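You operate a simulated robot arm through the tools that you are given. There is no shell and no other tool. Be economical: measure what you need, move in short steps, check, and stop when the job is done.

The job below is to be done with a simulated two-armed robot. You get a single attempt, and the scene is never put back.

TASK
Put one of the job cards from the card rack in the black pan. Put the blue vibration meter on the top shelf of the low fittings rack. Take the red thermometer and put it on the top shelf of the low fittings rack. Put two of the red tags from the tag rack on the white panel. Pick up the white thermometer with one hand, pass it to the other hand and put it on the lower shelf of the test desk. Put the strainer basket on the test desk top away on the parts shelf of the middle work stand. Do these in any order. Set down upright: red thermometer, white thermometer, strainer basket.

It is judged by the outcome, as a careful person would: the job done as asked, and still so three seconds after it is handed in. It fails if anything else is knocked over, pushed out of place, dropped, spilled or broken.

THE ROBOT
Two 7-joint arms with two-finger parallel grippers on one trunk, on a base that drives. Base frame: it is fixed to the floor where the robot stands at the start and does not move with it; the origin is under the middle of the robot, x ahead of it, y to its left, z up. Readings come in cm, rad, newtons and seconds.
The left shoulder is at the start at [2, 13.8, 115], the right one opposite. With the tool pointing down near the work surface each hand reaches from about 12 to 50 cm from the robot's upright axis, wherever it stands, measured 20 degrees to its own side. Places, roughly: black pan [25, 200, 25]; blue vibration meter [-75, -225, 75]; job card [-75, -200, 75]; lower shelf of the test desk [-90, -270, 30]; parts shelf of the middle work stand (48x17 cm) [514, -476, 62]; red tag [-100, -325, 75]; red thermometer [-75, -225, 75]; strainer basket (7x7x11 cm) [-100, -300, 80]; top shelf of the low fittings rack (72x25 cm) [-66, -144, 84]; white panel (26x20x1 cm) [-110, -280, 80]; white thermometer [-75, -300, 75]. Payload 1.57 kg a hand.
The TCP of each hand is the grasp point between the finger pads, 3 cm short of the fingertips. In the tool frame z runs along the fingers and y along their closing line. The gripper opens to 8 cm. The fingers are 1.7 cm wide and 1.2 cm thick; the gripper's body (4 by 8.2 cm) begins 8 cm behind the TCP.
Orientation is that of the tool frame in the base frame, as a unit quaternion [w, x, y, z]. With the fingers straight down and closing along the base's y, the tool's x points along the base's -x, its y along +y and its z along -z.

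THE INTERFACE
- The arms move only by the tool nudge_tool. It takes "left_commands", "right_commands" or both (then of equal length, played together; a hand with none holds still); each is a list of rows, each a list of 7 numbers: the turn, a rotation vector about the tool's x, y, z in units of 5 degrees (1.0 is 5 degrees), then the shift along the tool's x, y, z in units of 30 mm (1.0 is 30 mm), then the closure, from 0 (fully open) to 1 (shut). In form: [[rx, ry, rz, x, y, z, claw], ...]. A call has 1 to 8 rows; each row shifts and turns the commanded pose from where the row before left it, along the tool's axes as they then stand. A call with a number of a shift or a turn outside -1 to 1 is refused whole. Rows are played at 5 a second. More than 5 cm and 0.15 rad between two rows, or a gripper value outside its range, and nothing of the call is played. Where a pose cannot be reached the arm comes as near as it can. A force on the tool above 40 N (or 10 N above the force at the start of the call, whichever is more), or a blocked arm, ends the call early, and 0.2 s more pass. Each finger travels about 4.5 cm/s and halts on what it meets, pressing with about 43 N; the grip force reading is that of the motor and also rises with nothing between the fingers. The clock runs only during rows and for 0.2 s after the last one: add rows that do not move to give the fingers time. The reply holds the time, the measured pose of the TCP, the force on the tool along the base axes, the opening and the grip force, in the units named above and with some noise, with the torque about the TCP (base axes, N m) and any sound that the robot's microphone picked up.
- Cameras (640 x 400 px; columns grow to the right, rows downward): "scene" is now at [19.18, -1.07, 106.62]; the picture's right is [-0.11, -0.99, 0.00], its down [-0.23, 0.02, -0.97] and it looks along [0.97, -0.11, -0.23] (base axes); focal length 214 px, centre (320, 200). "left" rides on the left gripper at [7.2, 0.7, -12.2] in its tool frame; the picture's right is [-0.09, 1.00, 0.00], its down [-0.84, -0.08, -0.54] and it looks along [-0.54, -0.05, 0.84] (tool axes); focal length 238 px, centre (320, 200). "right" rides on the right gripper at [7.2, -0.7, -12.2] in its tool frame; the picture's right is [0.09, 1.00, 0.00], its down [-0.84, 0.08, -0.54] and it looks along [-0.54, 0.05, 0.84] (tool axes); focal length 238 px, centre (320, 200). There is no depth. A picture from a camera that has moved, and an enlarged one, comes with that camera's place and axes in the base frame and with its lens.
- get_image(camera): a new picture of that camera. The clock stands still meanwhile.
- raise_lower(by): slides the trunk up (or, below 0, down) by that many cm; the arms and the scene camera ride with it, the base frame stays. It gives what a move gives, with no picture.
- drive_base(legs): drives the robot by 1 to 6 legs, each [ahead, left, turn to the left] in cm, cm and rad, along the robot's own axes; the way and the turn of a leg run together, so that a leg with both is an arc; at most 150 cm and 3.142 rad a leg. The arms and the cameras ride along, it lands a little off, and it stops where it bumps. It gives what a move gives.
- aim_head(pan, tilt): turns the head with the scene camera to pan (to the left, within 1.047 rad either way) and tilt (down, from -0.506 to 1.204), counted from straight ahead of the robot. It gives what a move gives.
- enlarge(camera, box): a new picture of the part [left, top, right, bottom] of that camera's present view, enlarged. The clock stands still meanwhile.
- job_done(): hands the job in; it is judged then, once.

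Work in short steps. Places have to be worked out from the pictures, the camera data and where the tool is seen: move nearer, look again, correct. Check each grasp and each placing, and mend what went wrong. You have 232 turns and 234 pictures in all, those below and enlarged ones among them. Open the grippers and draw the arms clear of the work before you hand the job in, unless the task says otherwise; then end with one line.

The tools are called after "Emit:" by a JSON object that holds its "method" and its "body". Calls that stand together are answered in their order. nudge_tool: Moves the arms, as the interface text tells. Its arguments: {"type":"object","properties":{"left_commands":{"type":"array"},"right_commands":{"type":"array"}},"required":[]} The other tools are called the same way: raise_lower (by) slides the trunk up or down; drive_base (legs) drives the base; aim_head (pan, tilt) turns the head that bears the scene camera; get_image (camera) takes a picture; enlarge (camera, box) takes an enlarged picture of a part of a camera's view; job_done () hands the job in.

At the start:

```text
time_s: 0.0
left_position: [36.88, 12.65, 103.18]
left_tcp_rot: [-0.115, -0.003, 0.993, -0.001]
left_contact_force: [-0.6, -0.4, 0.4]
left_torque: [-0.02, 0.01, 0.02]
left_finger_gap: 8.02
left_finger_force: 0.1
right_position: [36.69, -12.45, 103.3]
right_tcp_rot: [-0.113, 0.003, 0.994, 0.0]
right_contact_force: [0.0, -0.2, 1.0]
right_torque: [-0.02, -0.01, -0.03]
right_finger_gap: 8.0
right_finger_force: 0.1
trunk travel left (down, up): [-52.5, 71.5]
robot x, y, heading: [-0.26, 0.29, 0.006]
head pan, tilt: [-0.108, 0.232]
```

scene: 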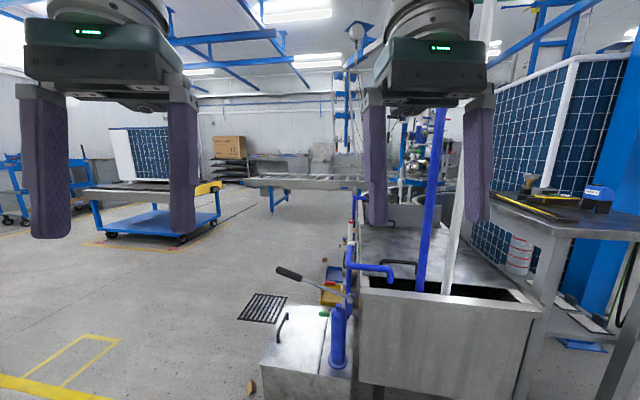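
right: 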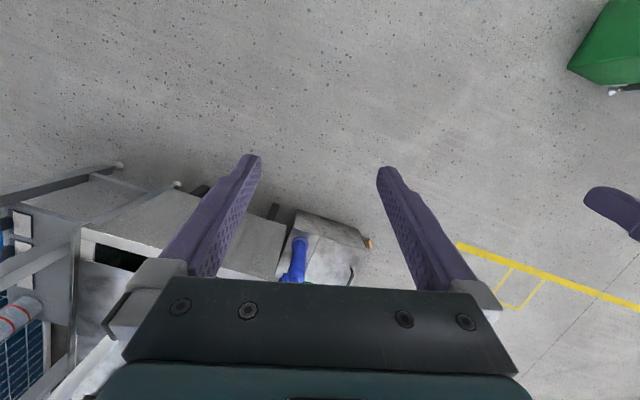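
left: 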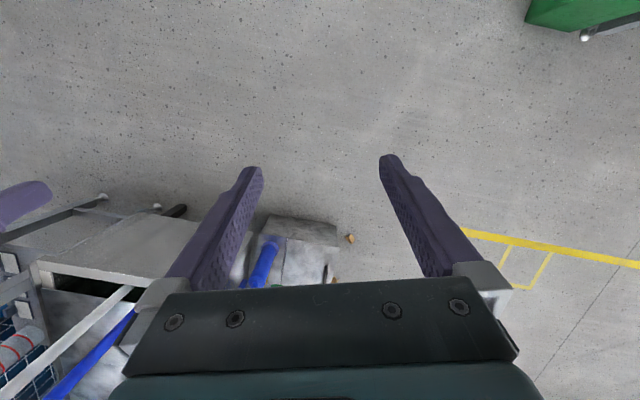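

The first pictures show the area ahead; the work lies to the right and behind. I turn the head right to look.

Emit:
{"method": "aim_head", "body": {"pan": -1.047, "tilt": 0.25}}

Emit:
{"method": "get_image", "body": {"camera": "scene"}}

```text
time_s: 1.2
left_position: [36.85, 12.52, 103.14]
left_tcp_rot: [-0.115, -0.004, 0.993, 0.0]
left_contact_force: [1.4, -0.4, 0.1]
left_torque: [0.0, 0.02, -0.02]
left_finger_gap: 8.0
left_finger_force: 0.0
right_position: [36.56, -12.38, 103.29]
right_tcp_rot: [-0.114, 0.004, 0.993, 0.0]
right_contact_force: [-0.4, 0.2, -0.1]
right_torque: [0.0, -0.01, 0.0]
right_finger_gap: 8.01
right_finger_force: 0.1
trunk travel left (down, up): [-52.5, 71.5]
robot x, y, heading: [-0.12, 0.07, -0.003]
head pan, tilt: [-1.047, 0.25]
```

```text
230 pictures are left
camera scene: at [14.58, -8.14, 106.46], right [-0.87, -0.5, 0.0], down [-0.12, 0.21, -0.97], along [0.49, -0.84, -0.25], focal length 214 px, centre (320, 200)
```

scene: 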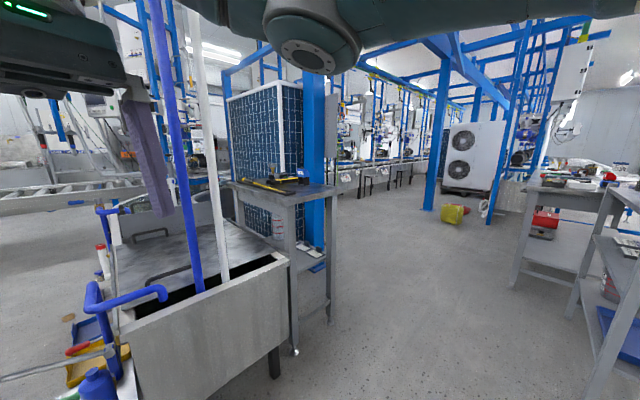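

The test desk and rack seem to be to the right. I turn the base in place to face −y (arms are high, above the tank).

Emit:
{"method": "drive_base", "body": {"legs": [[0, 0, -1.9]]}}

Emit:
{"method": "aim_head", "body": {"pan": 0, "tilt": 0.3}}

Emit:
{"method": "get_image", "body": {"camera": "scene"}}

```text
time_s: 6.2
left_position: [-1.09, -38.91, 103.23]
left_tcp_rot: [-0.066, 0.814, 0.57, 0.095]
left_contact_force: [0.8, -0.1, -0.2]
left_torque: [-0.01, 0.04, 0.0]
left_finger_gap: 8.01
left_finger_force: 0.1
right_position: [-24.34, -29.94, 103.17]
right_tcp_rot: [-0.066, 0.818, 0.564, 0.094]
right_contact_force: [0.3, 0.3, 0.3]
right_torque: [0.0, 0.01, 0.01]
right_finger_gap: 8.0
right_finger_force: 0.1
trunk travel left (down, up): [-52.5, 71.5]
robot x, y, heading: [0.33, -0.02, -1.931]
head pan, tilt: [-1.047, 0.25]
```

```text
time_s: 7.5
left_position: [-1.04, -38.91, 103.25]
left_tcp_rot: [-0.066, 0.813, 0.57, 0.096]
left_contact_force: [0.4, -0.2, 0.1]
left_torque: [-0.01, 0.02, 0.01]
left_finger_gap: 8.02
left_finger_force: 0.0
right_position: [-24.39, -30.02, 103.1]
right_tcp_rot: [-0.066, 0.818, 0.564, 0.094]
right_contact_force: [-0.3, -0.6, -0.7]
right_torque: [0.02, -0.01, -0.01]
right_finger_gap: 8.01
right_finger_force: 0.1
trunk travel left (down, up): [-52.5, 71.5]
robot x, y, heading: [0.16, 0.29, -1.927]
head pan, tilt: [0.0, 0.3]
```

```text
229 pictures are left
camera scene: at [-6.82, -18.17, 105.99], right [-0.94, 0.35, 0.0], down [0.1, 0.28, -0.96], along [-0.33, -0.9, -0.3], focal length 214 px, centre (320, 200)
```

scene: 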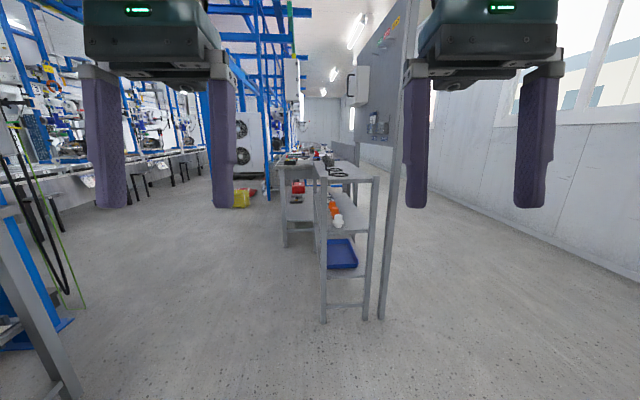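

The low rack is the near stand, the test desk beyond it. I enlarge the middle.

Emit:
{"method": "enlarge", "body": {"camera": "scene", "box": [220, 100, 420, 225]}}

```text
3.20 times, centred on (320, 162) of scene
camera zoom: at [-6.82, -18.17, 105.99], right [-0.94, 0.35, 0.0], down [0.1, 0.28, -0.96], along [-0.33, -0.9, -0.3], focal length 686 px, centre (320, 320)
```

zoom: 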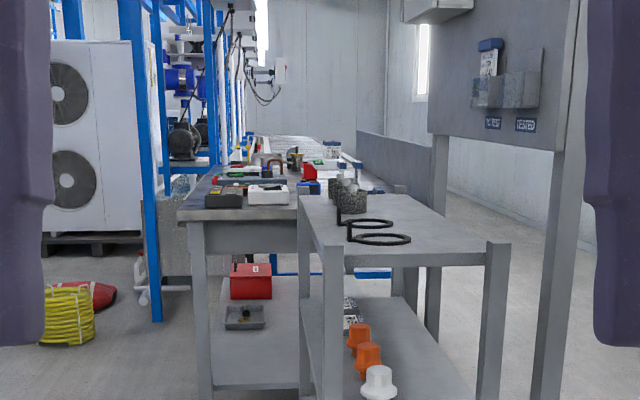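

The way along x≈0 is clear. I drive to about (0,−235) and face −x to the desk.

Emit:
{"method": "drive_base", "body": {"legs": [[0, 0, 0.356], [120, 0, 0], [115, 0, 0], [0, 0, -1.571]]}}

Emit:
{"method": "aim_head", "body": {"pan": 0, "tilt": 0.35}}

Emit:
{"method": "get_image", "body": {"camera": "scene"}}

```text
time_s: 24.1
left_position: [-36.92, -248.96, 103.05]
left_tcp_rot: [0.0, 0.993, -0.003, 0.115]
left_contact_force: [0.9, -0.5, 0.7]
left_torque: [0.0, 0.01, 0.0]
left_finger_gap: 8.0
left_finger_force: 0.1
right_position: [-36.55, -223.92, 103.04]
right_tcp_rot: [0.001, 0.993, -0.008, 0.115]
right_contact_force: [0.1, -0.1, 0.6]
right_torque: [-0.01, 0.01, 0.0]
right_finger_gap: 7.99
right_finger_force: 0.1
trunk travel left (down, up): [-52.5, 71.5]
robot x, y, heading: [-0.14, -236.56, 3.129]
head pan, tilt: [0.0, 0.3]
```

```text
time_s: 24.7
left_position: [-37.0, -248.98, 103.08]
left_tcp_rot: [0.001, 0.993, -0.002, 0.116]
left_contact_force: [0.1, 0.3, 0.2]
left_torque: [0.01, 0.01, -0.01]
left_finger_gap: 7.98
left_finger_force: 0.1
right_position: [-36.44, -224.02, 103.16]
right_tcp_rot: [0.0, 0.993, -0.01, 0.115]
right_contact_force: [0.3, 0.4, 0.9]
right_torque: [-0.03, -0.02, 0.01]
right_finger_gap: 7.99
right_finger_force: 0.0
trunk travel left (down, up): [-52.5, 71.5]
robot x, y, heading: [-0.15, -237.19, 3.131]
head pan, tilt: [0.0, 0.351]
```

```text
227 pictures are left
camera scene: at [-19.42, -236.69, 105.52], right [0.01, 1.0, 0.0], down [0.34, 0.0, -0.94], along [-0.94, 0.01, -0.34], focal length 214 px, centre (320, 200)
```

scene: 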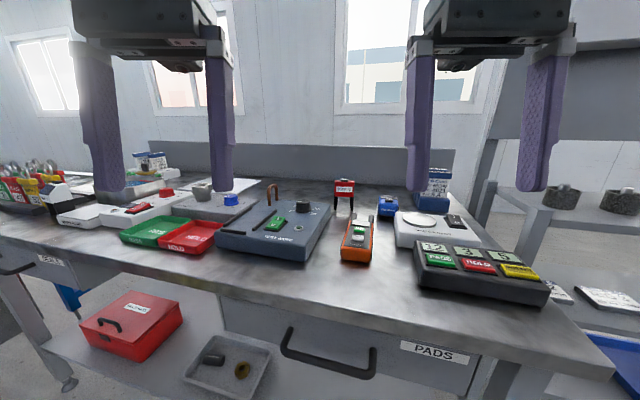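

I enlarge the desk parts to identify the items.

Emit:
{"method": "enlarge", "body": {"camera": "scene", "box": [300, 150, 560, 312]}}

Emit:
{"method": "enlarge", "body": {"camera": "scene", "box": [0, 130, 260, 292]}}

```text
2.46 times, centred on (430, 231) of scene
camera zoom: at [-19.42, -236.69, 105.52], right [0.01, 1.0, 0.0], down [0.34, 0.0, -0.94], along [-0.94, 0.01, -0.34], focal length 528 px, centre (49, 124)
```

zoom: 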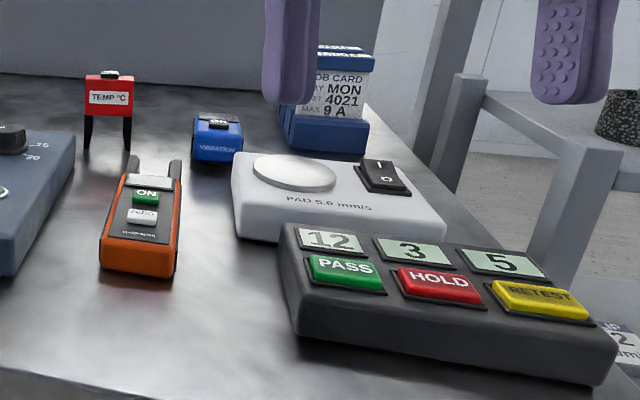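

```text
2.46 times, centred on (130, 211) of scene
camera zoom: at [-19.42, -236.69, 105.52], right [0.01, 1.0, 0.0], down [0.34, 0.0, -0.94], along [-0.94, 0.01, -0.34], focal length 528 px, centre (788, 173)
```

zoom: 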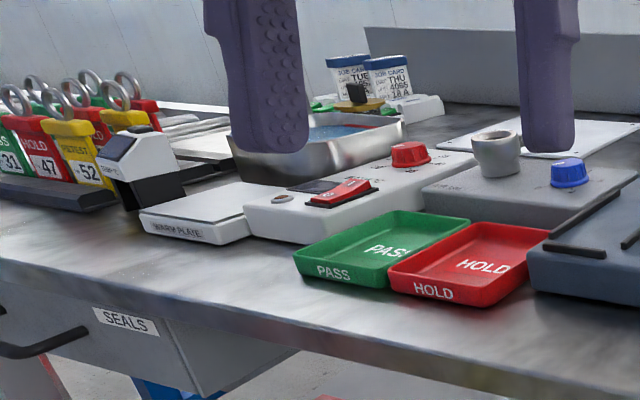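

Red thermometer, blue meter, card rack, tags and white thermometer are identified. I raise the trunk a bit, move closer, and look down steeper.

Emit:
{"method": "raise_lower", "body": {"by": 15}}

Emit:
{"method": "drive_base", "body": {"legs": [[15, -8, 0.01]]}}

Emit:
{"method": "aim_head", "body": {"pan": -0.1, "tilt": 0.7}}

Emit:
{"method": "get_image", "body": {"camera": "scene"}}

Emit:
{"method": "get_image", "body": {"camera": "right"}}

```text
time_s: 26.5
left_position: [-36.9, -248.94, 118.08]
left_tcp_rot: [0.001, 0.993, -0.003, 0.115]
left_contact_force: [0.1, 0.3, 0.1]
left_torque: [-0.03, -0.02, -0.02]
left_finger_gap: 7.99
left_finger_force: 0.1
right_position: [-36.59, -223.98, 118.12]
right_tcp_rot: [0.0, 0.993, -0.01, 0.115]
right_contact_force: [-0.6, 0.4, -0.2]
right_torque: [0.01, -0.01, 0.04]
right_finger_gap: 8.02
right_finger_force: 0.0
trunk travel left (down, up): [-67.5, 56.5]
robot x, y, heading: [0.01, -237.02, 3.128]
head pan, tilt: [0.0, 0.351]
```

```text
time_s: 27.9
left_position: [-51.78, -241.35, 118.07]
left_tcp_rot: [0.0, 0.993, 0.003, 0.117]
left_contact_force: [0.1, 1.2, 0.5]
left_torque: [-0.01, 0.0, 0.0]
left_finger_gap: 8.01
left_finger_force: 0.0
right_position: [-51.53, -216.16, 118.05]
right_tcp_rot: [0.0, 0.993, -0.005, 0.115]
right_contact_force: [0.6, 0.7, 0.1]
right_torque: [0.03, -0.05, -0.02]
right_finger_gap: 8.0
right_finger_force: 0.0
trunk travel left (down, up): [-67.5, 56.5]
robot x, y, heading: [-14.76, -228.51, 3.135]
head pan, tilt: [0.0, 0.351]
```

```text
time_s: 28.8
left_position: [-51.83, -241.2, 118.17]
left_tcp_rot: [0.0, 0.993, 0.002, 0.116]
left_contact_force: [0.0, -0.4, -0.2]
left_torque: [0.0, -0.01, 0.01]
left_finger_gap: 7.99
left_finger_force: 0.1
right_position: [-51.53, -216.15, 118.2]
right_tcp_rot: [0.0, 0.993, -0.005, 0.115]
right_contact_force: [0.5, -0.5, -0.1]
right_torque: [0.0, -0.02, -0.01]
right_finger_gap: 7.99
right_finger_force: 0.0
trunk travel left (down, up): [-67.5, 56.5]
robot x, y, heading: [-14.47, -228.61, 3.141]
head pan, tilt: [-0.099, 0.7]
```

```text
224 pictures are left
camera scene: at [-33.46, -227.92, 117.39], right [0.1, 0.99, 0.0], down [0.64, -0.07, -0.77], along [-0.76, 0.08, -0.64], focal length 214 px, centre (320, 200)
```

scene: 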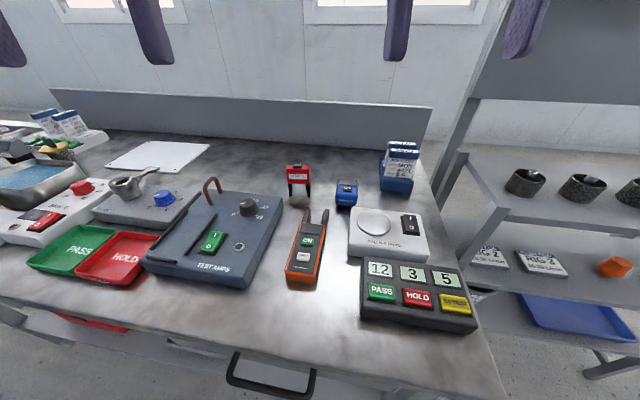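

```text
223 pictures are left
camera right: at [-47.32, -215.54, 131.74], right [0.08, -1.0, 0.02], down [-0.94, -0.07, 0.34], along [-0.33, -0.04, -0.94], focal length 238 px, centre (320, 200)
```

right: 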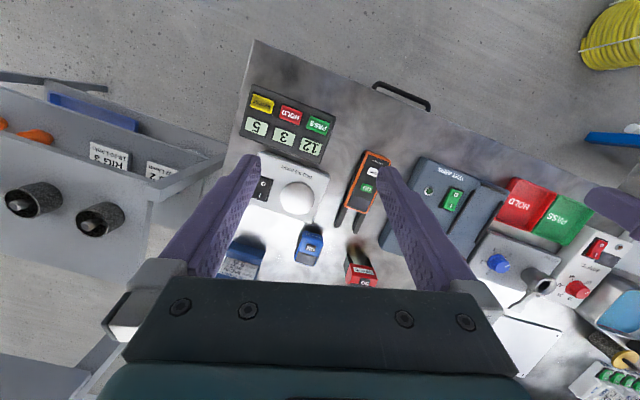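

Triangulation: desk top z≈78, front edge x≈−35, blue meter ≈(−76.5,−216). I look straight down to see the base's clearance to the desk.

Emit:
{"method": "aim_head", "body": {"pan": 0, "tilt": 1.204}}

Emit:
{"method": "get_image", "body": {"camera": "scene"}}

Emit:
{"method": "get_image", "body": {"camera": "left"}}

```text
time_s: 29.7
left_position: [-51.85, -241.17, 118.15]
left_tcp_rot: [0.0, 0.993, 0.003, 0.116]
left_contact_force: [0.4, -0.1, 0.0]
left_torque: [-0.01, 0.0, 0.0]
left_finger_gap: 8.0
left_finger_force: 0.1
right_position: [-51.53, -216.24, 118.19]
right_tcp_rot: [0.0, 0.993, -0.005, 0.115]
right_contact_force: [0.0, 0.2, -0.6]
right_torque: [-0.02, 0.0, -0.01]
right_finger_gap: 7.98
right_finger_force: 0.1
trunk travel left (down, up): [-67.5, 56.5]
robot x, y, heading: [-14.99, -228.87, 3.136]
head pan, tilt: [0.0, 1.201]
```

```text
222 pictures are left
camera scene: at [-30.6, -228.77, 113.79], right [0.0, 1.0, 0.0], down [0.93, 0.0, -0.36], along [-0.36, 0.0, -0.93], focal length 214 px, centre (320, 200)
```

scene: 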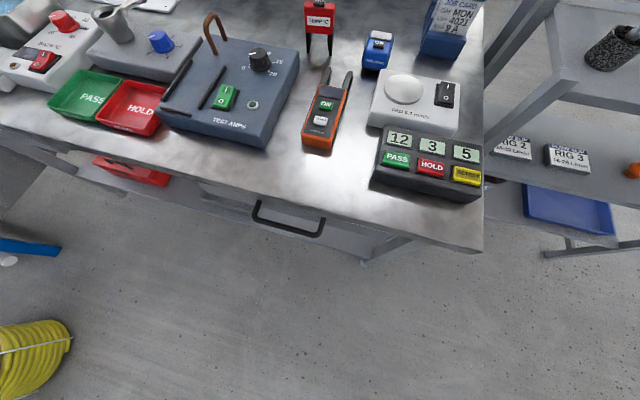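

```text
221 pictures are left
camera left: at [-47.66, -241.89, 131.81], right [-0.09, -1.0, -0.02], down [-0.94, 0.07, 0.34], along [-0.33, 0.05, -0.94], focal length 238 px, centre (320, 200)
```

left: 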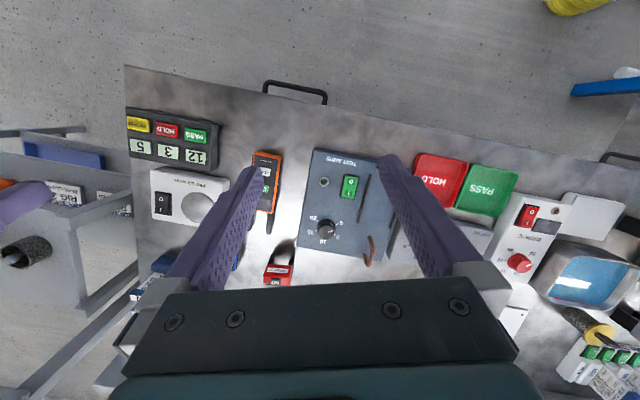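

The desk is turned ~15° (edge from (−35.7,−202) to (−60,−295)); so I face it squarely (heading 2.886) and creep closer.

Emit:
{"method": "drive_base", "body": {"legs": [[0, 0, -0.25], [6, 9, 0]]}}

Emit:
{"method": "get_image", "body": {"camera": "scene"}}

```text
time_s: 31.7
left_position: [-61.59, -239.21, 117.97]
left_tcp_rot: [0.014, 0.986, -0.119, 0.115]
left_contact_force: [0.0, -1.0, -1.0]
left_torque: [-0.05, 0.01, -0.02]
left_finger_gap: 7.99
left_finger_force: 0.1
right_position: [-55.46, -215.01, 118.2]
right_tcp_rot: [0.014, 0.985, -0.127, 0.114]
right_contact_force: [0.4, 0.1, -0.2]
right_torque: [-0.01, 0.01, -0.05]
right_finger_gap: 8.0
right_finger_force: 0.1
trunk travel left (down, up): [-67.5, 56.5]
robot x, y, heading: [-23.21, -236.3, 2.888]
head pan, tilt: [0.0, 1.201]
```

```text
220 pictures are left
camera scene: at [-38.12, -232.35, 113.78], right [0.25, 0.97, 0.0], down [0.9, -0.23, -0.36], along [-0.35, 0.09, -0.93], focal length 214 px, centre (320, 200)
```

scene: 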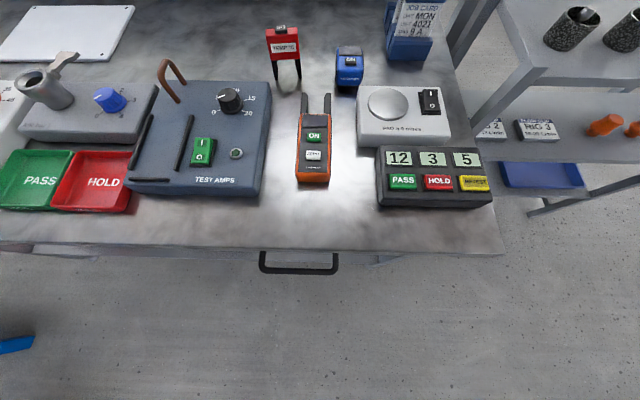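

Now square to the desk, its edge ~20.5 cm ahead of the axis. I creep ahead 5 cm and check for a bump.

Emit:
{"method": "drive_base", "body": {"legs": [[5, 0, 0]]}}

```text
time_s: 32.7
left_position: [-66.51, -237.94, 118.13]
left_tcp_rot: [0.015, 0.986, -0.119, 0.115]
left_contact_force: [-0.5, 0.0, -0.6]
left_torque: [0.02, -0.03, -0.02]
left_finger_gap: 8.0
left_finger_force: 0.0
right_position: [-60.13, -213.67, 118.17]
right_tcp_rot: [0.013, 0.985, -0.126, 0.114]
right_contact_force: [-0.6, -0.2, 0.5]
right_torque: [0.01, 0.02, -0.01]
right_finger_gap: 8.0
right_finger_force: 0.1
trunk travel left (down, up): [-67.5, 56.5]
robot x, y, heading: [-27.73, -234.7, 2.897]
head pan, tilt: [0.0, 1.201]
```

No bump; 4 cm more.

Emit:
{"method": "drive_base", "body": {"legs": [[4, 0, 0]]}}

Emit:
{"method": "get_image", "body": {"camera": "scene"}}

Emit:
{"method": "get_image", "body": {"camera": "right"}}

Emit:
{"method": "get_image", "body": {"camera": "left"}}

```text
time_s: 33.5
left_position: [-70.42, -237.05, 118.03]
left_tcp_rot: [0.014, 0.986, -0.119, 0.115]
left_contact_force: [-0.1, -0.8, -0.7]
left_torque: [0.02, 0.0, 0.01]
left_finger_gap: 7.99
left_finger_force: 0.0
right_position: [-64.05, -212.92, 118.21]
right_tcp_rot: [0.014, 0.985, -0.127, 0.114]
right_contact_force: [0.3, -0.7, -0.2]
right_torque: [-0.01, -0.02, -0.01]
right_finger_gap: 7.99
right_finger_force: 0.0
trunk travel left (down, up): [-67.5, 56.5]
robot x, y, heading: [-31.52, -234.23, 2.894]
head pan, tilt: [0.0, 1.201]
```

```text
219 pictures are left
camera scene: at [-46.77, -230.16, 113.78], right [0.25, 0.97, 0.0], down [0.9, -0.23, -0.36], along [-0.35, 0.09, -0.93], focal length 214 px, centre (320, 200)
```

scene: 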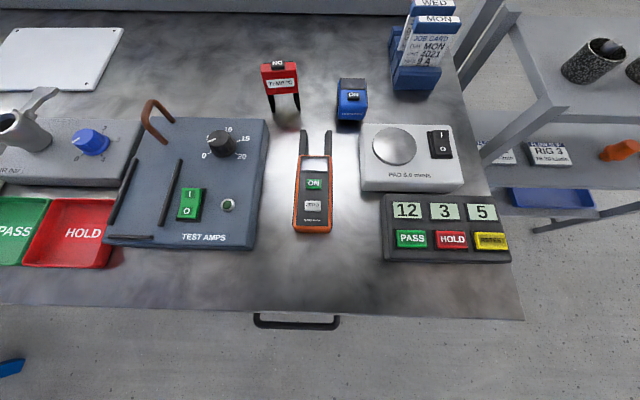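

```text
218 pictures are left
camera right: at [-59.81, -213.23, 131.74], right [-0.16, -0.99, 0.02], down [-0.93, 0.16, 0.34], along [-0.33, 0.04, -0.94], focal length 238 px, centre (320, 200)
```

right: 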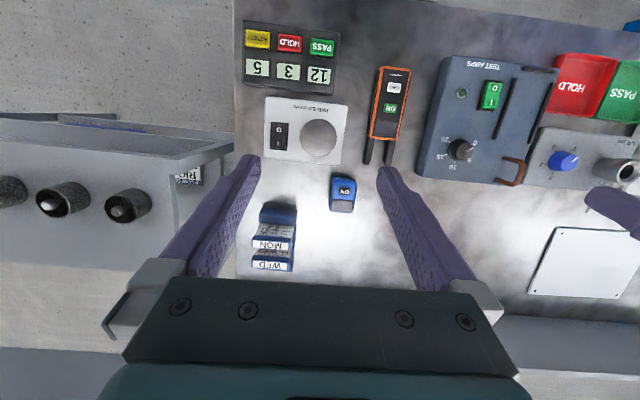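

```text
217 pictures are left
camera left: at [-66.51, -238.74, 131.8], right [-0.32, -0.95, -0.02], down [-0.89, 0.3, 0.33], along [-0.31, 0.13, -0.94], focal length 238 px, centre (320, 200)
```

left: 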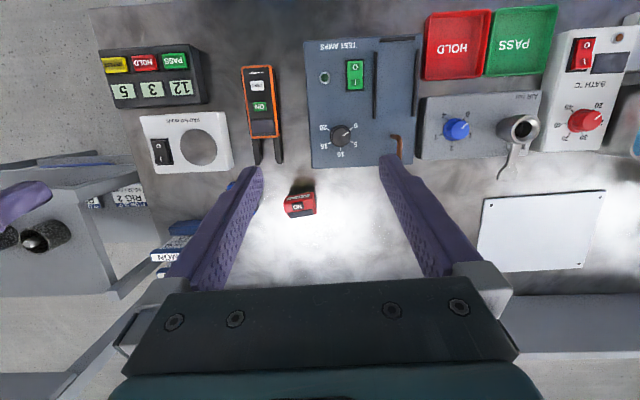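

I stand 11.5 cm from the edge with no bump. Meter ≈(−76,−216), red thermometer ≈(−81,−228.5). I straighten both tools to point down.

Emit:
{"method": "nudge_tool", "body": {"left_commands": [[0, -0.88, 0, 0, 0, 0, 0], [0, -0.88, 0, 0, 0, 0, 0], [0, -0.88, 0, 0, 0, 0, 0], [0, 0, 0, 0, 0, 0, 0]], "right_commands": [[0, -0.88, 0, 0, 0, 0, 0], [0, -0.88, 0, 0, 0, 0, 0], [0, -0.88, 0, 0, 0, 0, 0], [0, 0, 0, 0, 0, 0, 0]]}}

Emit:
{"method": "get_image", "body": {"camera": "right"}}

Emit:
{"method": "get_image", "body": {"camera": "left"}}

```text
time_s: 34.5
left_position: [-70.38, -237.14, 118.13]
left_tcp_rot: [0.0, 0.993, -0.12, 0.0]
left_contact_force: [0.8, -0.1, 0.0]
left_torque: [0.04, 0.0, 0.0]
left_finger_gap: 7.99
left_finger_force: 0.1
right_position: [-64.02, -212.84, 118.15]
right_tcp_rot: [-0.002, 0.992, -0.127, -0.001]
right_contact_force: [0.2, -0.2, 0.4]
right_torque: [0.03, -0.02, 0.01]
right_finger_gap: 8.0
right_finger_force: 0.0
trunk travel left (down, up): [-67.5, 56.5]
robot x, y, heading: [-31.5, -234.32, 2.894]
head pan, tilt: [0.0, 1.201]
```

```text
216 pictures are left
camera right: at [-56.92, -214.02, 130.4], right [-0.16, -0.99, 0.0], down [-0.83, 0.14, 0.54], along [-0.54, 0.09, -0.84], focal length 238 px, centre (320, 200)
```

right: 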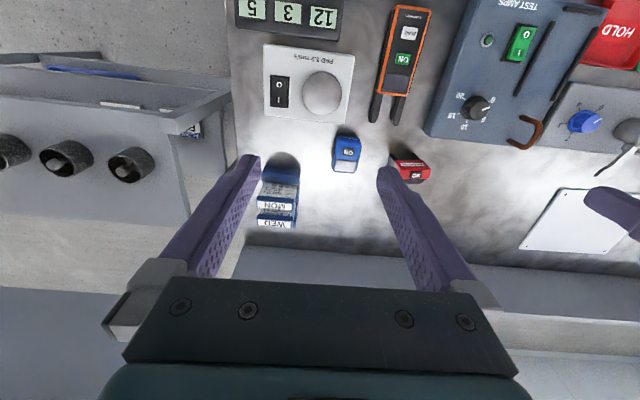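

```text
215 pictures are left
camera left: at [-63.64, -239.46, 130.47], right [-0.33, -0.95, 0.0], down [-0.79, 0.27, 0.54], along [-0.51, 0.18, -0.84], focal length 238 px, centre (320, 200)
```

left: 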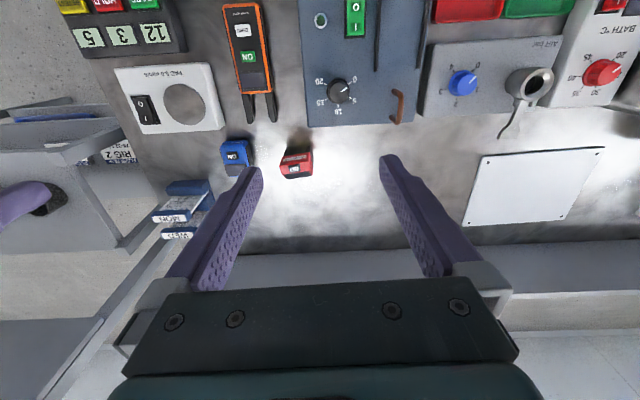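

Meter ≈(−76.7,−216.5). I bring the right hand above it at TCP z≈98 and look again.

Emit:
{"method": "nudge_tool", "body": {"right_commands": [[0, 0, 0, -0.54, 0.324, 0.95, 0], [0, 0, 0, -0.54, 0.324, 0.95, 0], [0, 0, 0, -0.54, 0.324, 0.95, 0], [0, 0, 0, -0.54, 0.324, 0.95, 0], [0, 0, 0, -0.54, 0.324, 0.95, 0], [0, 0, 0, -0.54, 0.324, 0.95, 0], [0, 0, 0, -0.54, 0.324, 0.95, 0], [0, 0, 0, 0, 0, 0, 0]]}}

Emit:
{"method": "get_image", "body": {"camera": "right"}}

Emit:
{"method": "get_image", "body": {"camera": "left"}}

Emit:
{"method": "get_image", "body": {"camera": "scene"}}

```text
time_s: 36.3
left_position: [-70.47, -237.05, 118.17]
left_tcp_rot: [0.0, 0.993, -0.12, 0.001]
left_contact_force: [-0.1, -0.2, -0.4]
left_torque: [0.03, 0.02, -0.01]
left_finger_gap: 8.0
left_finger_force: 0.1
right_position: [-73.69, -215.83, 99.2]
right_tcp_rot: [-0.001, 0.992, -0.127, -0.001]
right_contact_force: [0.0, -0.2, 0.1]
right_torque: [-0.01, -0.01, 0.0]
right_finger_gap: 8.01
right_finger_force: 0.1
right hand out of reach, approached as far as the arm can: row 6, 7
trunk travel left (down, up): [-67.5, 56.5]
robot x, y, heading: [-31.47, -233.63, 2.891]
head pan, tilt: [0.0, 1.201]
```

```text
214 pictures are left
camera right: at [-66.64, -216.95, 111.47], right [-0.16, -0.99, 0.0], down [-0.83, 0.13, 0.54], along [-0.53, 0.09, -0.84], focal length 238 px, centre (320, 200)
```

right: 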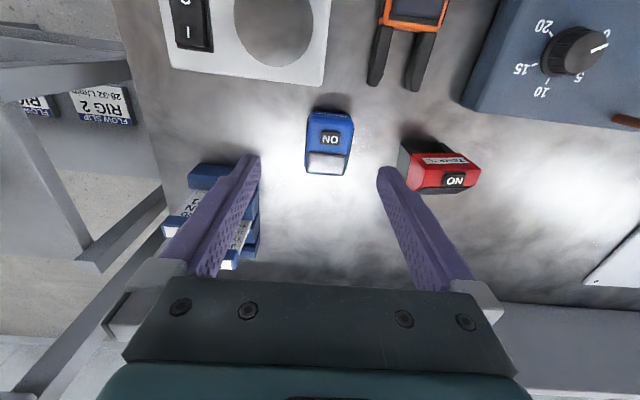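

```text
213 pictures are left
camera left: at [-63.64, -239.46, 130.47], right [-0.33, -0.95, 0.0], down [-0.8, 0.28, 0.54], along [-0.51, 0.18, -0.84], focal length 238 px, centre (320, 200)
```

left: 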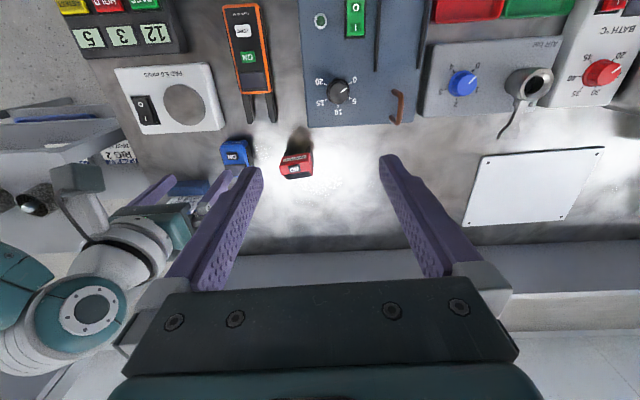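

```text
212 pictures are left
camera scene: at [-46.77, -230.16, 113.78], right [0.25, 0.97, 0.0], down [0.9, -0.23, -0.36], along [-0.35, 0.09, -0.93], focal length 214 px, centre (320, 200)
```

scene: 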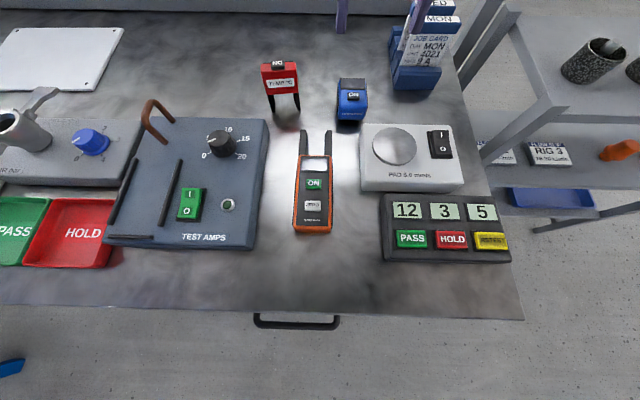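

The arm stopped ~4 cm short; the meter centre is ≈(−77.5,−215.6), about 6×7.5×4 cm. I shift the base left and slightly ahead for better reach.

Emit:
{"method": "drive_base", "body": {"legs": [[2.5, 6, 0]]}}

Emit:
{"method": "get_image", "body": {"camera": "right"}}

```text
time_s: 37.3
left_position: [-74.22, -242.16, 118.09]
left_tcp_rot: [0.0, 0.993, -0.12, 0.001]
left_contact_force: [-0.7, 0.6, -0.3]
left_torque: [-0.02, 0.0, -0.02]
left_finger_gap: 7.99
left_finger_force: 0.1
right_position: [-77.56, -220.9, 99.15]
right_tcp_rot: [-0.001, 0.992, -0.127, 0.0]
right_contact_force: [-0.5, 0.3, 0.4]
right_torque: [0.0, -0.02, 0.02]
right_finger_gap: 8.04
right_finger_force: 0.2
trunk travel left (down, up): [-67.5, 56.5]
robot x, y, heading: [-35.67, -239.0, 2.895]
head pan, tilt: [0.0, 1.201]
```

```text
211 pictures are left
camera right: at [-70.52, -222.06, 111.5], right [-0.16, -0.99, 0.0], down [-0.83, 0.14, 0.54], along [-0.53, 0.09, -0.84], focal length 238 px, centre (320, 200)
```

right: 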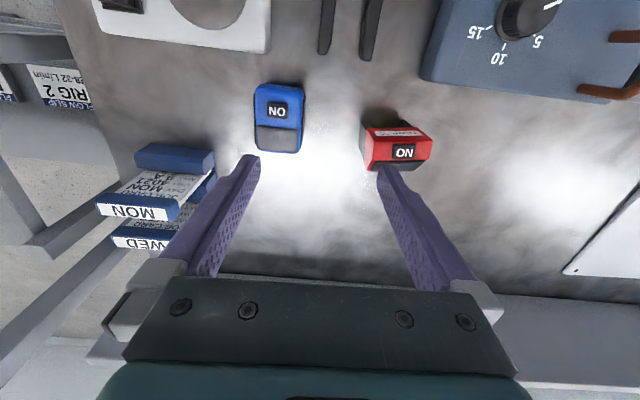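

Meter centre ≈(−77.5,−215.7), confirmed by two views. I shift the right hand over it with a slight yaw of +5°.

Emit:
{"method": "nudge_tool", "body": {"right_commands": [[0, 0, 0.5, -0.1, -0.85, 0, 0], [0, 0, 0.5, -0.1, -0.85, 0, 0], [0, 0, 0, 0, 0, 0, 0]]}}

Emit:
{"method": "raise_lower", "body": {"by": -10}}

Emit:
{"method": "get_image", "body": {"camera": "right"}}

```text
time_s: 38.1
left_position: [-74.25, -242.18, 118.01]
left_tcp_rot: [0.0, 0.993, -0.119, 0.001]
left_contact_force: [-0.4, 0.5, 0.4]
left_torque: [-0.01, 0.01, 0.04]
left_finger_gap: 8.0
left_finger_force: 0.0
right_position: [-76.92, -215.8, 99.32]
right_tcp_rot: [-0.001, 0.985, -0.171, 0.001]
right_contact_force: [-0.4, 0.5, 0.3]
right_torque: [-0.02, 0.03, -0.02]
right_finger_gap: 7.98
right_finger_force: 0.0
trunk travel left (down, up): [-67.5, 56.5]
robot x, y, heading: [-35.37, -238.86, 2.894]
head pan, tilt: [0.0, 1.201]
```

```text
time_s: 39.5
left_position: [-74.23, -242.23, 108.11]
left_tcp_rot: [0.0, 0.993, -0.12, 0.0]
left_contact_force: [0.0, -0.6, -0.8]
left_torque: [-0.02, -0.05, 0.0]
left_finger_gap: 8.01
left_finger_force: 0.2
right_position: [-76.93, -215.82, 89.3]
right_tcp_rot: [-0.001, 0.985, -0.17, 0.0]
right_contact_force: [0.3, -0.2, 0.3]
right_torque: [0.01, 0.0, -0.07]
right_finger_gap: 7.98
right_finger_force: 0.0
trunk travel left (down, up): [-57.5, 66.5]
robot x, y, heading: [-35.29, -239.12, 2.895]
head pan, tilt: [0.0, 1.201]
```

```text
210 pictures are left
camera right: at [-69.94, -217.59, 101.5], right [-0.25, -0.97, 0.0], down [-0.81, 0.21, 0.54], along [-0.52, 0.14, -0.84], focal length 238 px, centre (320, 200)
```

right: 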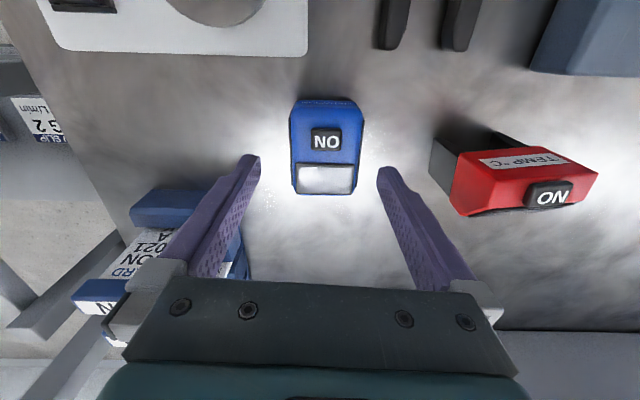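

Aligned: meter is centred between the fingers. I descend 7.5 cm and close.

Emit:
{"method": "nudge_tool", "body": {"right_commands": [[0, 0, 0, 0, 0.07, 0.85, 0], [0, 0, 0, 0, 0.07, 0.85, 0], [0, 0, 0, 0, 0, 0.7, 0], [0, 0, 0, 0, 0, 0, 0]]}}

Emit:
{"method": "get_image", "body": {"camera": "right"}}

```text
time_s: 40.5
left_position: [-74.24, -242.28, 108.17]
left_tcp_rot: [0.001, 0.993, -0.121, 0.001]
left_contact_force: [0.3, 0.7, 0.5]
left_torque: [-0.02, 0.03, -0.01]
left_finger_gap: 8.0
left_finger_force: 0.0
right_position: [-75.53, -215.73, 82.99]
right_tcp_rot: [-0.001, 0.985, -0.17, 0.0]
right_contact_force: [0.5, -0.2, 0.2]
right_torque: [-0.02, 0.02, 0.01]
right_finger_gap: 7.99
right_finger_force: 0.1
right hand out of reach, approached as far as the arm can: row 2, 3
trunk travel left (down, up): [-57.5, 66.5]
robot x, y, heading: [-35.59, -238.82, 2.89]
head pan, tilt: [0.0, 1.201]
```

```text
209 pictures are left
camera right: at [-68.77, -217.61, 95.3], right [-0.25, -0.97, 0.0], down [-0.81, 0.21, 0.54], along [-0.52, 0.14, -0.84], focal length 238 px, centre (320, 200)
```

right: 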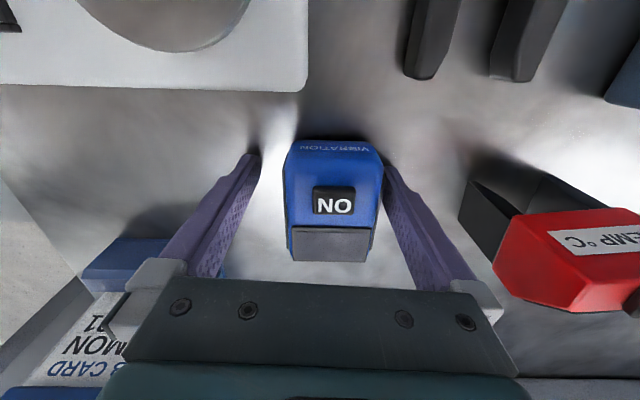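

The arm reaches less far when low, so I raise the hand 10 cm and lower the trunk instead.

Emit:
{"method": "nudge_tool", "body": {"right_commands": [[0, 0, 0, 0, 0, -0.9, 0], [0, 0, 0, 0, 0, -0.9, 0], [0, 0, 0, 0, 0, -0.9, 0], [0, 0, 0, 0, 0, -0.9, 0], [0, 0, 0, 0, 0, 0, 0]]}}

Emit:
{"method": "raise_lower", "body": {"by": -6}}

Emit:
{"method": "get_image", "body": {"camera": "right"}}

```text
time_s: 41.7
left_position: [-74.15, -242.19, 107.95]
left_tcp_rot: [-0.001, 0.993, -0.119, 0.002]
left_contact_force: [-0.2, 0.4, -0.4]
left_torque: [-0.01, -0.01, 0.0]
left_finger_gap: 7.97
left_finger_force: 0.0
right_position: [-75.61, -216.02, 93.86]
right_tcp_rot: [-0.002, 0.985, -0.171, -0.001]
right_contact_force: [0.4, -0.4, 1.2]
right_torque: [0.01, 0.02, 0.02]
right_finger_gap: 8.02
right_finger_force: 0.1
trunk travel left (down, up): [-57.5, 66.5]
robot x, y, heading: [-35.06, -239.16, 2.891]
head pan, tilt: [0.0, 1.201]
```

```text
time_s: 42.7
left_position: [-74.29, -242.04, 102.17]
left_tcp_rot: [0.0, 0.993, -0.119, 0.001]
left_contact_force: [-0.3, 0.2, 0.2]
left_torque: [0.01, 0.0, -0.01]
left_finger_gap: 7.97
left_finger_force: 0.1
right_position: [-75.7, -215.94, 87.84]
right_tcp_rot: [-0.001, 0.985, -0.171, -0.001]
right_contact_force: [-0.7, -0.3, -0.4]
right_torque: [-0.03, 0.04, 0.0]
right_finger_gap: 8.0
right_finger_force: 0.0
trunk travel left (down, up): [-51.5, 72.5]
robot x, y, heading: [-35.62, -238.8, 2.893]
head pan, tilt: [0.0, 1.201]
```

```text
208 pictures are left
camera right: at [-68.73, -217.76, 100.15], right [-0.25, -0.97, 0.0], down [-0.81, 0.21, 0.54], along [-0.52, 0.14, -0.84], focal length 238 px, centre (320, 200)
```

right: 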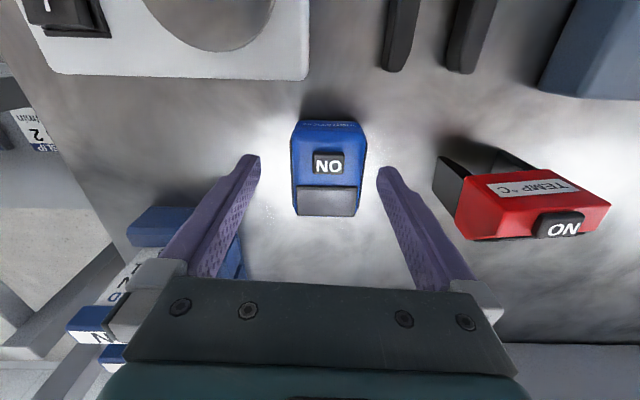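

I move 1.7 cm forward and down 5.5 cm.

Emit:
{"method": "nudge_tool", "body": {"right_commands": [[0, 0, 0, -0.57, 0.03, 0, 0], [0, 0, 0, 0, 0, 0.7, 0], [0, 0, 0, 0, 0, 0.7, 0], [0, 0, 0, 0, 0, 0.5, 0], [0, 0, 0, 0, 0, 0, 0]]}}

Emit:
{"method": "get_image", "body": {"camera": "right"}}

```text
time_s: 43.7
left_position: [-74.24, -242.03, 102.16]
left_tcp_rot: [0.0, 0.993, -0.12, 0.0]
left_contact_force: [0.3, 0.2, -0.1]
left_torque: [0.02, 0.0, 0.0]
left_finger_gap: 7.98
left_finger_force: 0.1
right_position: [-77.38, -215.62, 83.06]
right_tcp_rot: [0.0, 0.985, -0.17, 0.001]
right_contact_force: [4.5, 0.0, 9.3]
right_torque: [-0.05, -0.08, 0.09]
right_finger_gap: 7.93
right_finger_force: 0.0
trunk travel left (down, up): [-51.5, 72.5]
robot x, y, heading: [-35.31, -238.73, 2.889]
head pan, tilt: [0.0, 1.201]
stopped in row 5 (right hand): the force on the tool passed its limit at 62 N (the readings are from after the stop); the commanded pose is now the measured one
```

```text
207 pictures are left
camera right: at [-70.45, -217.31, 95.29], right [-0.25, -0.97, 0.0], down [-0.81, 0.21, 0.54], along [-0.52, 0.13, -0.84], focal length 238 px, centre (320, 200)
```

right: 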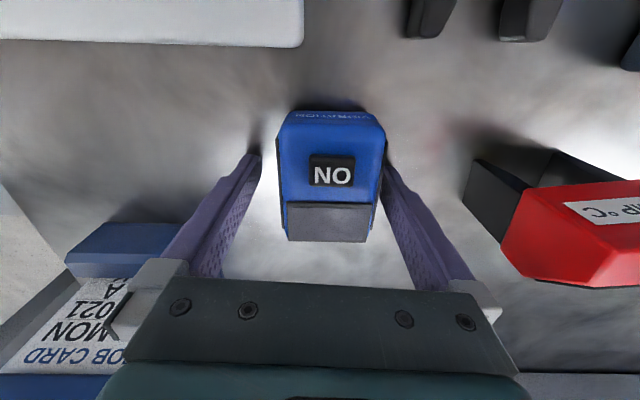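

Fingertips met the desk at z≈80.0. I back off 0.4 cm and close.

Emit:
{"method": "nudge_tool", "body": {"right_commands": [[0, 0, 0, 0, 0, -0.13, 0], [0, 0, 0, 0, 0.05, 0, 0.3], [0, 0, 0, 0, 0, 0, 1], [0, 0, 0, 0, 0, 0, 1], [0, 0, 0, 0, 0, 0, 1], [0, 0, 0, 0, 0, 0, 1]]}}

Emit:
{"method": "get_image", "body": {"camera": "right"}}

```text
time_s: 45.1
left_position: [-74.27, -242.23, 102.08]
left_tcp_rot: [0.001, 0.993, -0.121, 0.0]
left_contact_force: [-0.8, -0.3, 0.0]
left_torque: [0.01, 0.01, 0.02]
left_finger_gap: 8.0
left_finger_force: 0.1
right_position: [-77.54, -215.86, 83.26]
right_tcp_rot: [0.0, 0.985, -0.17, 0.0]
right_contact_force: [-2.5, -1.4, 0.4]
right_torque: [-0.03, -0.04, -0.05]
right_finger_gap: 5.2
right_finger_force: 43.0
trunk travel left (down, up): [-51.5, 72.5]
robot x, y, heading: [-35.5, -239.03, 2.895]
head pan, tilt: [0.0, 1.201]
```

```text
206 pictures are left
camera right: at [-70.56, -217.54, 95.63], right [-0.25, -0.97, 0.0], down [-0.81, 0.21, 0.54], along [-0.52, 0.13, -0.84], focal length 238 px, centre (320, 200)
```

right: 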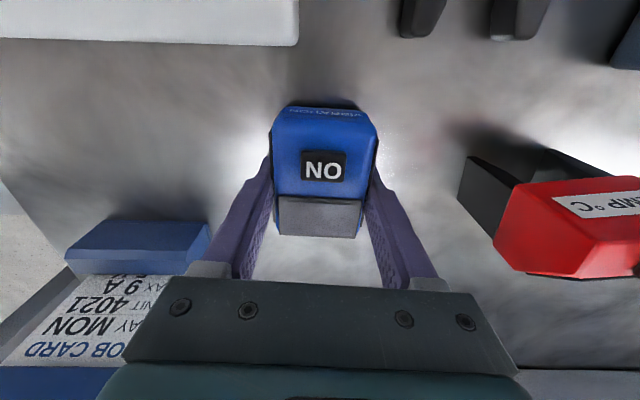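

Grasp holds (5.2 cm). I lift 12 cm and draw the right hand back, then shift the base right 6 cm.

Emit:
{"method": "nudge_tool", "body": {"right_commands": [[0, 0, 0, 0, 0, -0.9, 1], [0, 0, 0, 0, 0, -0.9, 1], [0, 0, 0, 0, 0, -0.9, 1], [0, 0, 0, 0, 0, -0.9, 1], [0, 0, 0, 0.9, 0, -0.4, 1], [0, 0, 0, 0.9, 0, 0, 1], [0, 0, 0, 0.9, 0, 0, 1], [0, 0, 0, 0, 0, 0, 1]]}}

Emit:
{"method": "drive_base", "body": {"legs": [[0, -6, 0]]}}

Emit:
{"method": "get_image", "body": {"camera": "left"}}

Emit:
{"method": "get_image", "body": {"camera": "scene"}}

```text
time_s: 46.9
left_position: [-74.25, -242.23, 102.0]
left_tcp_rot: [0.002, 0.993, -0.12, 0.001]
left_contact_force: [0.1, 0.4, 0.1]
left_torque: [-0.01, -0.01, 0.03]
left_finger_gap: 7.98
left_finger_force: 0.1
right_position: [-69.98, -218.47, 95.21]
right_tcp_rot: [0.0, 0.985, -0.17, 0.002]
right_contact_force: [0.4, 0.0, -3.0]
right_torque: [-0.02, 0.03, 0.02]
right_finger_gap: 5.23
right_finger_force: 43.1
trunk travel left (down, up): [-51.5, 72.5]
robot x, y, heading: [-35.47, -238.66, 2.895]
head pan, tilt: [0.0, 1.201]
```

```text
time_s: 47.8
left_position: [-72.76, -236.32, 102.1]
left_tcp_rot: [0.0, 0.993, -0.12, 0.001]
left_contact_force: [0.3, -0.7, 0.3]
left_torque: [0.03, -0.05, -0.01]
left_finger_gap: 8.0
left_finger_force: 0.0
right_position: [-68.41, -212.64, 95.14]
right_tcp_rot: [0.001, 0.985, -0.171, 0.001]
right_contact_force: [-0.6, -0.5, -3.3]
right_torque: [-0.01, 0.03, 0.0]
right_finger_gap: 5.2
right_finger_force: 43.2
trunk travel left (down, up): [-51.5, 72.5]
robot x, y, heading: [-33.94, -232.97, 2.894]
head pan, tilt: [0.0, 1.201]
```

```text
205 pictures are left
camera left: at [-65.97, -238.72, 114.46], right [-0.33, -0.95, 0.0], down [-0.8, 0.27, 0.54], along [-0.51, 0.18, -0.84], focal length 238 px, centre (320, 200)
```

left: 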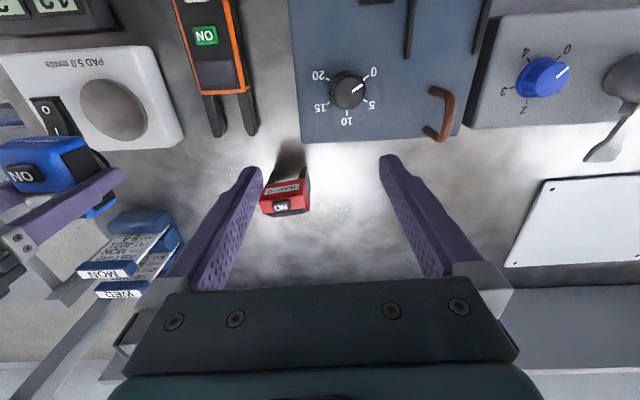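

```text
204 pictures are left
camera scene: at [-49.09, -229.41, 97.78], right [0.25, 0.97, 0.0], down [0.9, -0.23, -0.36], along [-0.35, 0.09, -0.93], focal length 214 px, centre (320, 200)
```

scene: 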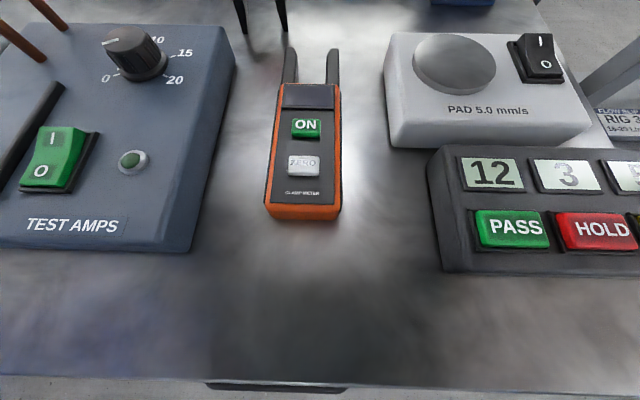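

Zooming on the red thermometer to find its yaw and thickness.

Emit:
{"method": "enlarge", "body": {"camera": "left", "box": [230, 130, 350, 230]}}

```text
4.00 times, centred on (290, 180) of left
camera zoom: at [-65.97, -238.72, 114.46], right [-0.33, -0.95, 0.0], down [-0.8, 0.27, 0.54], along [-0.51, 0.18, -0.84], focal length 953 px, centre (440, 280)
```

zoom: 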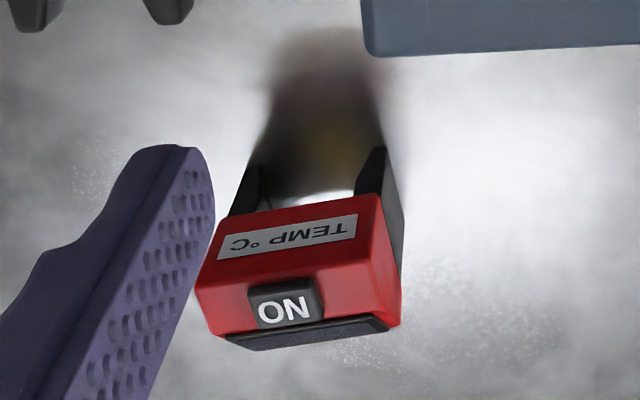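

Body ~6 cm wide, ~2.5 thick, z 84–89, at ≈(−81.8,−228.6), yaw off by ~4°. I move the left hand over it.

Emit:
{"method": "nudge_tool", "body": {"left_commands": [[0, 0, -0.4, -0.9, -0.45, 0, 0], [0, 0, -0.4, -0.9, -0.45, 0, 0], [0, 0, 0, -0.9, -0.45, 0, 0], [0, 0, 0, -0.83, -0.4, 0, 0], [0, 0, 0, 0, 0, 0, 0]]}}

Emit:
{"method": "get_image", "body": {"camera": "left"}}

```text
time_s: 49.2
left_position: [-79.29, -230.72, 98.37]
left_tcp_rot: [0.008, 0.996, -0.083, 0.044]
left_contact_force: [-0.7, 1.0, -0.2]
left_torque: [-0.01, 0.03, 0.03]
left_finger_gap: 8.0
left_finger_force: 0.0
left hand out of reach, approached as far as the arm can: row 4
right_position: [-68.42, -212.65, 95.13]
right_tcp_rot: [0.0, 0.985, -0.17, 0.001]
right_contact_force: [-0.3, 0.0, -4.2]
right_torque: [-0.01, 0.06, -0.01]
right_finger_gap: 5.18
right_finger_force: 43.0
trunk travel left (down, up): [-51.5, 72.5]
robot x, y, heading: [-34.04, -233.26, 2.89]
head pan, tilt: [0.0, 1.201]
stopped in row 5 (left hand): the arm was blocked; the commanded pose is now the measured one
```

```text
202 pictures are left
camera left: at [-73.57, -232.31, 111.29], right [-0.26, -0.97, 0.0], down [-0.86, 0.23, 0.47], along [-0.45, 0.12, -0.89], focal length 238 px, centre (320, 200)
```

left: 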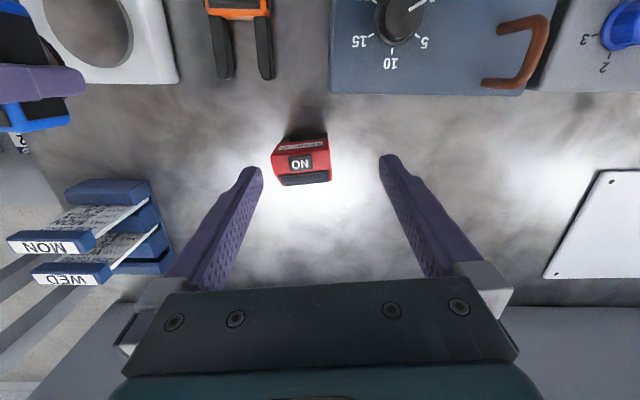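

The arm ran out of reach. I move the base 3 cm closer (hands are above all items) and watch for a bump.

Emit:
{"method": "drive_base", "body": {"legs": [[3, 0, 0]]}}

Emit:
{"method": "nudge_tool", "body": {"left_commands": [[0, -0.5, 0, 0, 0, 0, 0], [0, -0.5, 0, 0, 0, 0, 0], [0, 0, 0, 0, 0, 0, 0]]}}

Emit:
{"method": "get_image", "body": {"camera": "left"}}

```text
time_s: 50.1
left_position: [-82.28, -229.97, 98.35]
left_tcp_rot: [0.009, 0.996, -0.084, 0.043]
left_contact_force: [-0.2, 0.8, -0.1]
left_torque: [0.02, 0.03, -0.03]
left_finger_gap: 8.0
left_finger_force: 0.2
right_position: [-71.18, -211.95, 95.17]
right_tcp_rot: [0.0, 0.985, -0.17, 0.001]
right_contact_force: [-1.4, -0.5, -3.8]
right_torque: [0.02, 0.02, -0.02]
right_finger_gap: 5.19
right_finger_force: 42.8
trunk travel left (down, up): [-51.5, 72.5]
robot x, y, heading: [-36.59, -232.68, 2.894]
head pan, tilt: [0.0, 1.201]
```

```text
time_s: 50.9
left_position: [-82.27, -229.92, 98.37]
left_tcp_rot: [0.005, 0.996, -0.084, 0.0]
left_contact_force: [-0.1, -0.1, -0.9]
left_torque: [0.02, -0.02, -0.01]
left_finger_gap: 8.0
left_finger_force: 0.1
right_position: [-71.2, -211.87, 95.09]
right_tcp_rot: [0.0, 0.985, -0.17, 0.001]
right_contact_force: [0.4, 0.0, -4.5]
right_torque: [0.01, 0.0, 0.01]
right_finger_gap: 5.17
right_finger_force: 42.8
trunk travel left (down, up): [-51.5, 72.5]
robot x, y, heading: [-36.55, -232.28, 2.891]
head pan, tilt: [0.0, 1.201]
```

```text
201 pictures are left
camera left: at [-75.38, -231.76, 110.72], right [-0.26, -0.97, 0.01], down [-0.81, 0.22, 0.54], along [-0.52, 0.13, -0.84], focal length 238 px, centre (320, 200)
```

left: 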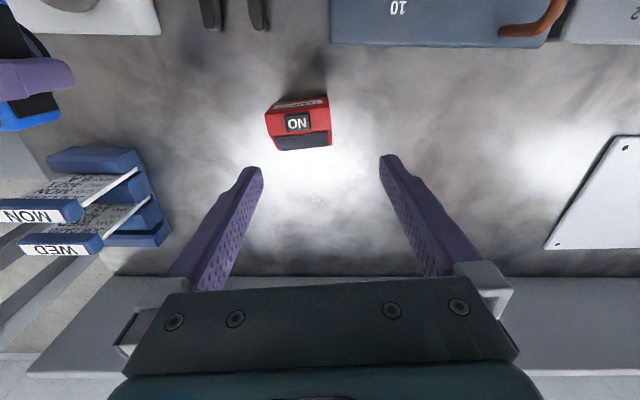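

Target is (−80.8,−228.6): 1.2 cm back, 1.5 cm right. Then descend most of the way.

Emit:
{"method": "nudge_tool", "body": {"left_commands": [[0, 0, 0, 0.4, -0.5, 0, 0], [0, 0, 0, 0, 0, 0.75, 0], [0, 0, 0, 0, 0, 0.75, 0], [0, 0, 0, 0, 0, 0.6, 0], [0, 0, 0, 0, 0, 0, 0]]}}

Emit:
{"method": "get_image", "body": {"camera": "left"}}

```text
time_s: 52.1
left_position: [-80.63, -228.72, 92.13]
left_tcp_rot: [0.006, 0.996, -0.084, -0.001]
left_contact_force: [0.3, -0.6, -0.1]
left_torque: [-0.02, -0.02, 0.02]
left_finger_gap: 8.01
left_finger_force: 0.1
right_position: [-71.4, -211.9, 95.07]
right_tcp_rot: [0.0, 0.985, -0.171, 0.001]
right_contact_force: [-0.6, -0.1, -3.1]
right_torque: [0.02, 0.06, -0.02]
right_finger_gap: 5.17
right_finger_force: 43.0
trunk travel left (down, up): [-51.5, 72.5]
robot x, y, heading: [-36.78, -232.4, 2.894]
head pan, tilt: [0.0, 1.201]
```

```text
200 pictures are left
camera left: at [-73.74, -230.56, 104.5], right [-0.26, -0.97, 0.01], down [-0.81, 0.22, 0.54], along [-0.52, 0.13, -0.84], focal length 238 px, centre (320, 200)
```

left: 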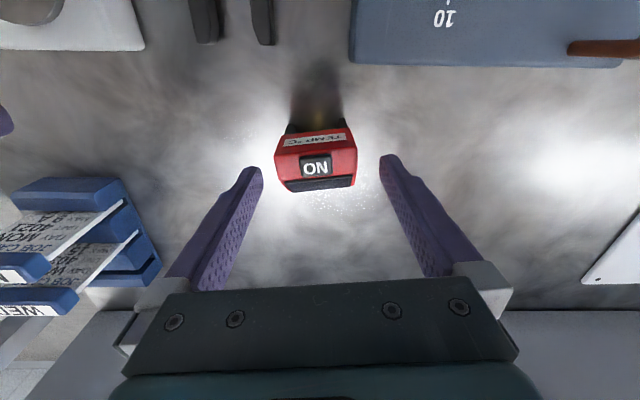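

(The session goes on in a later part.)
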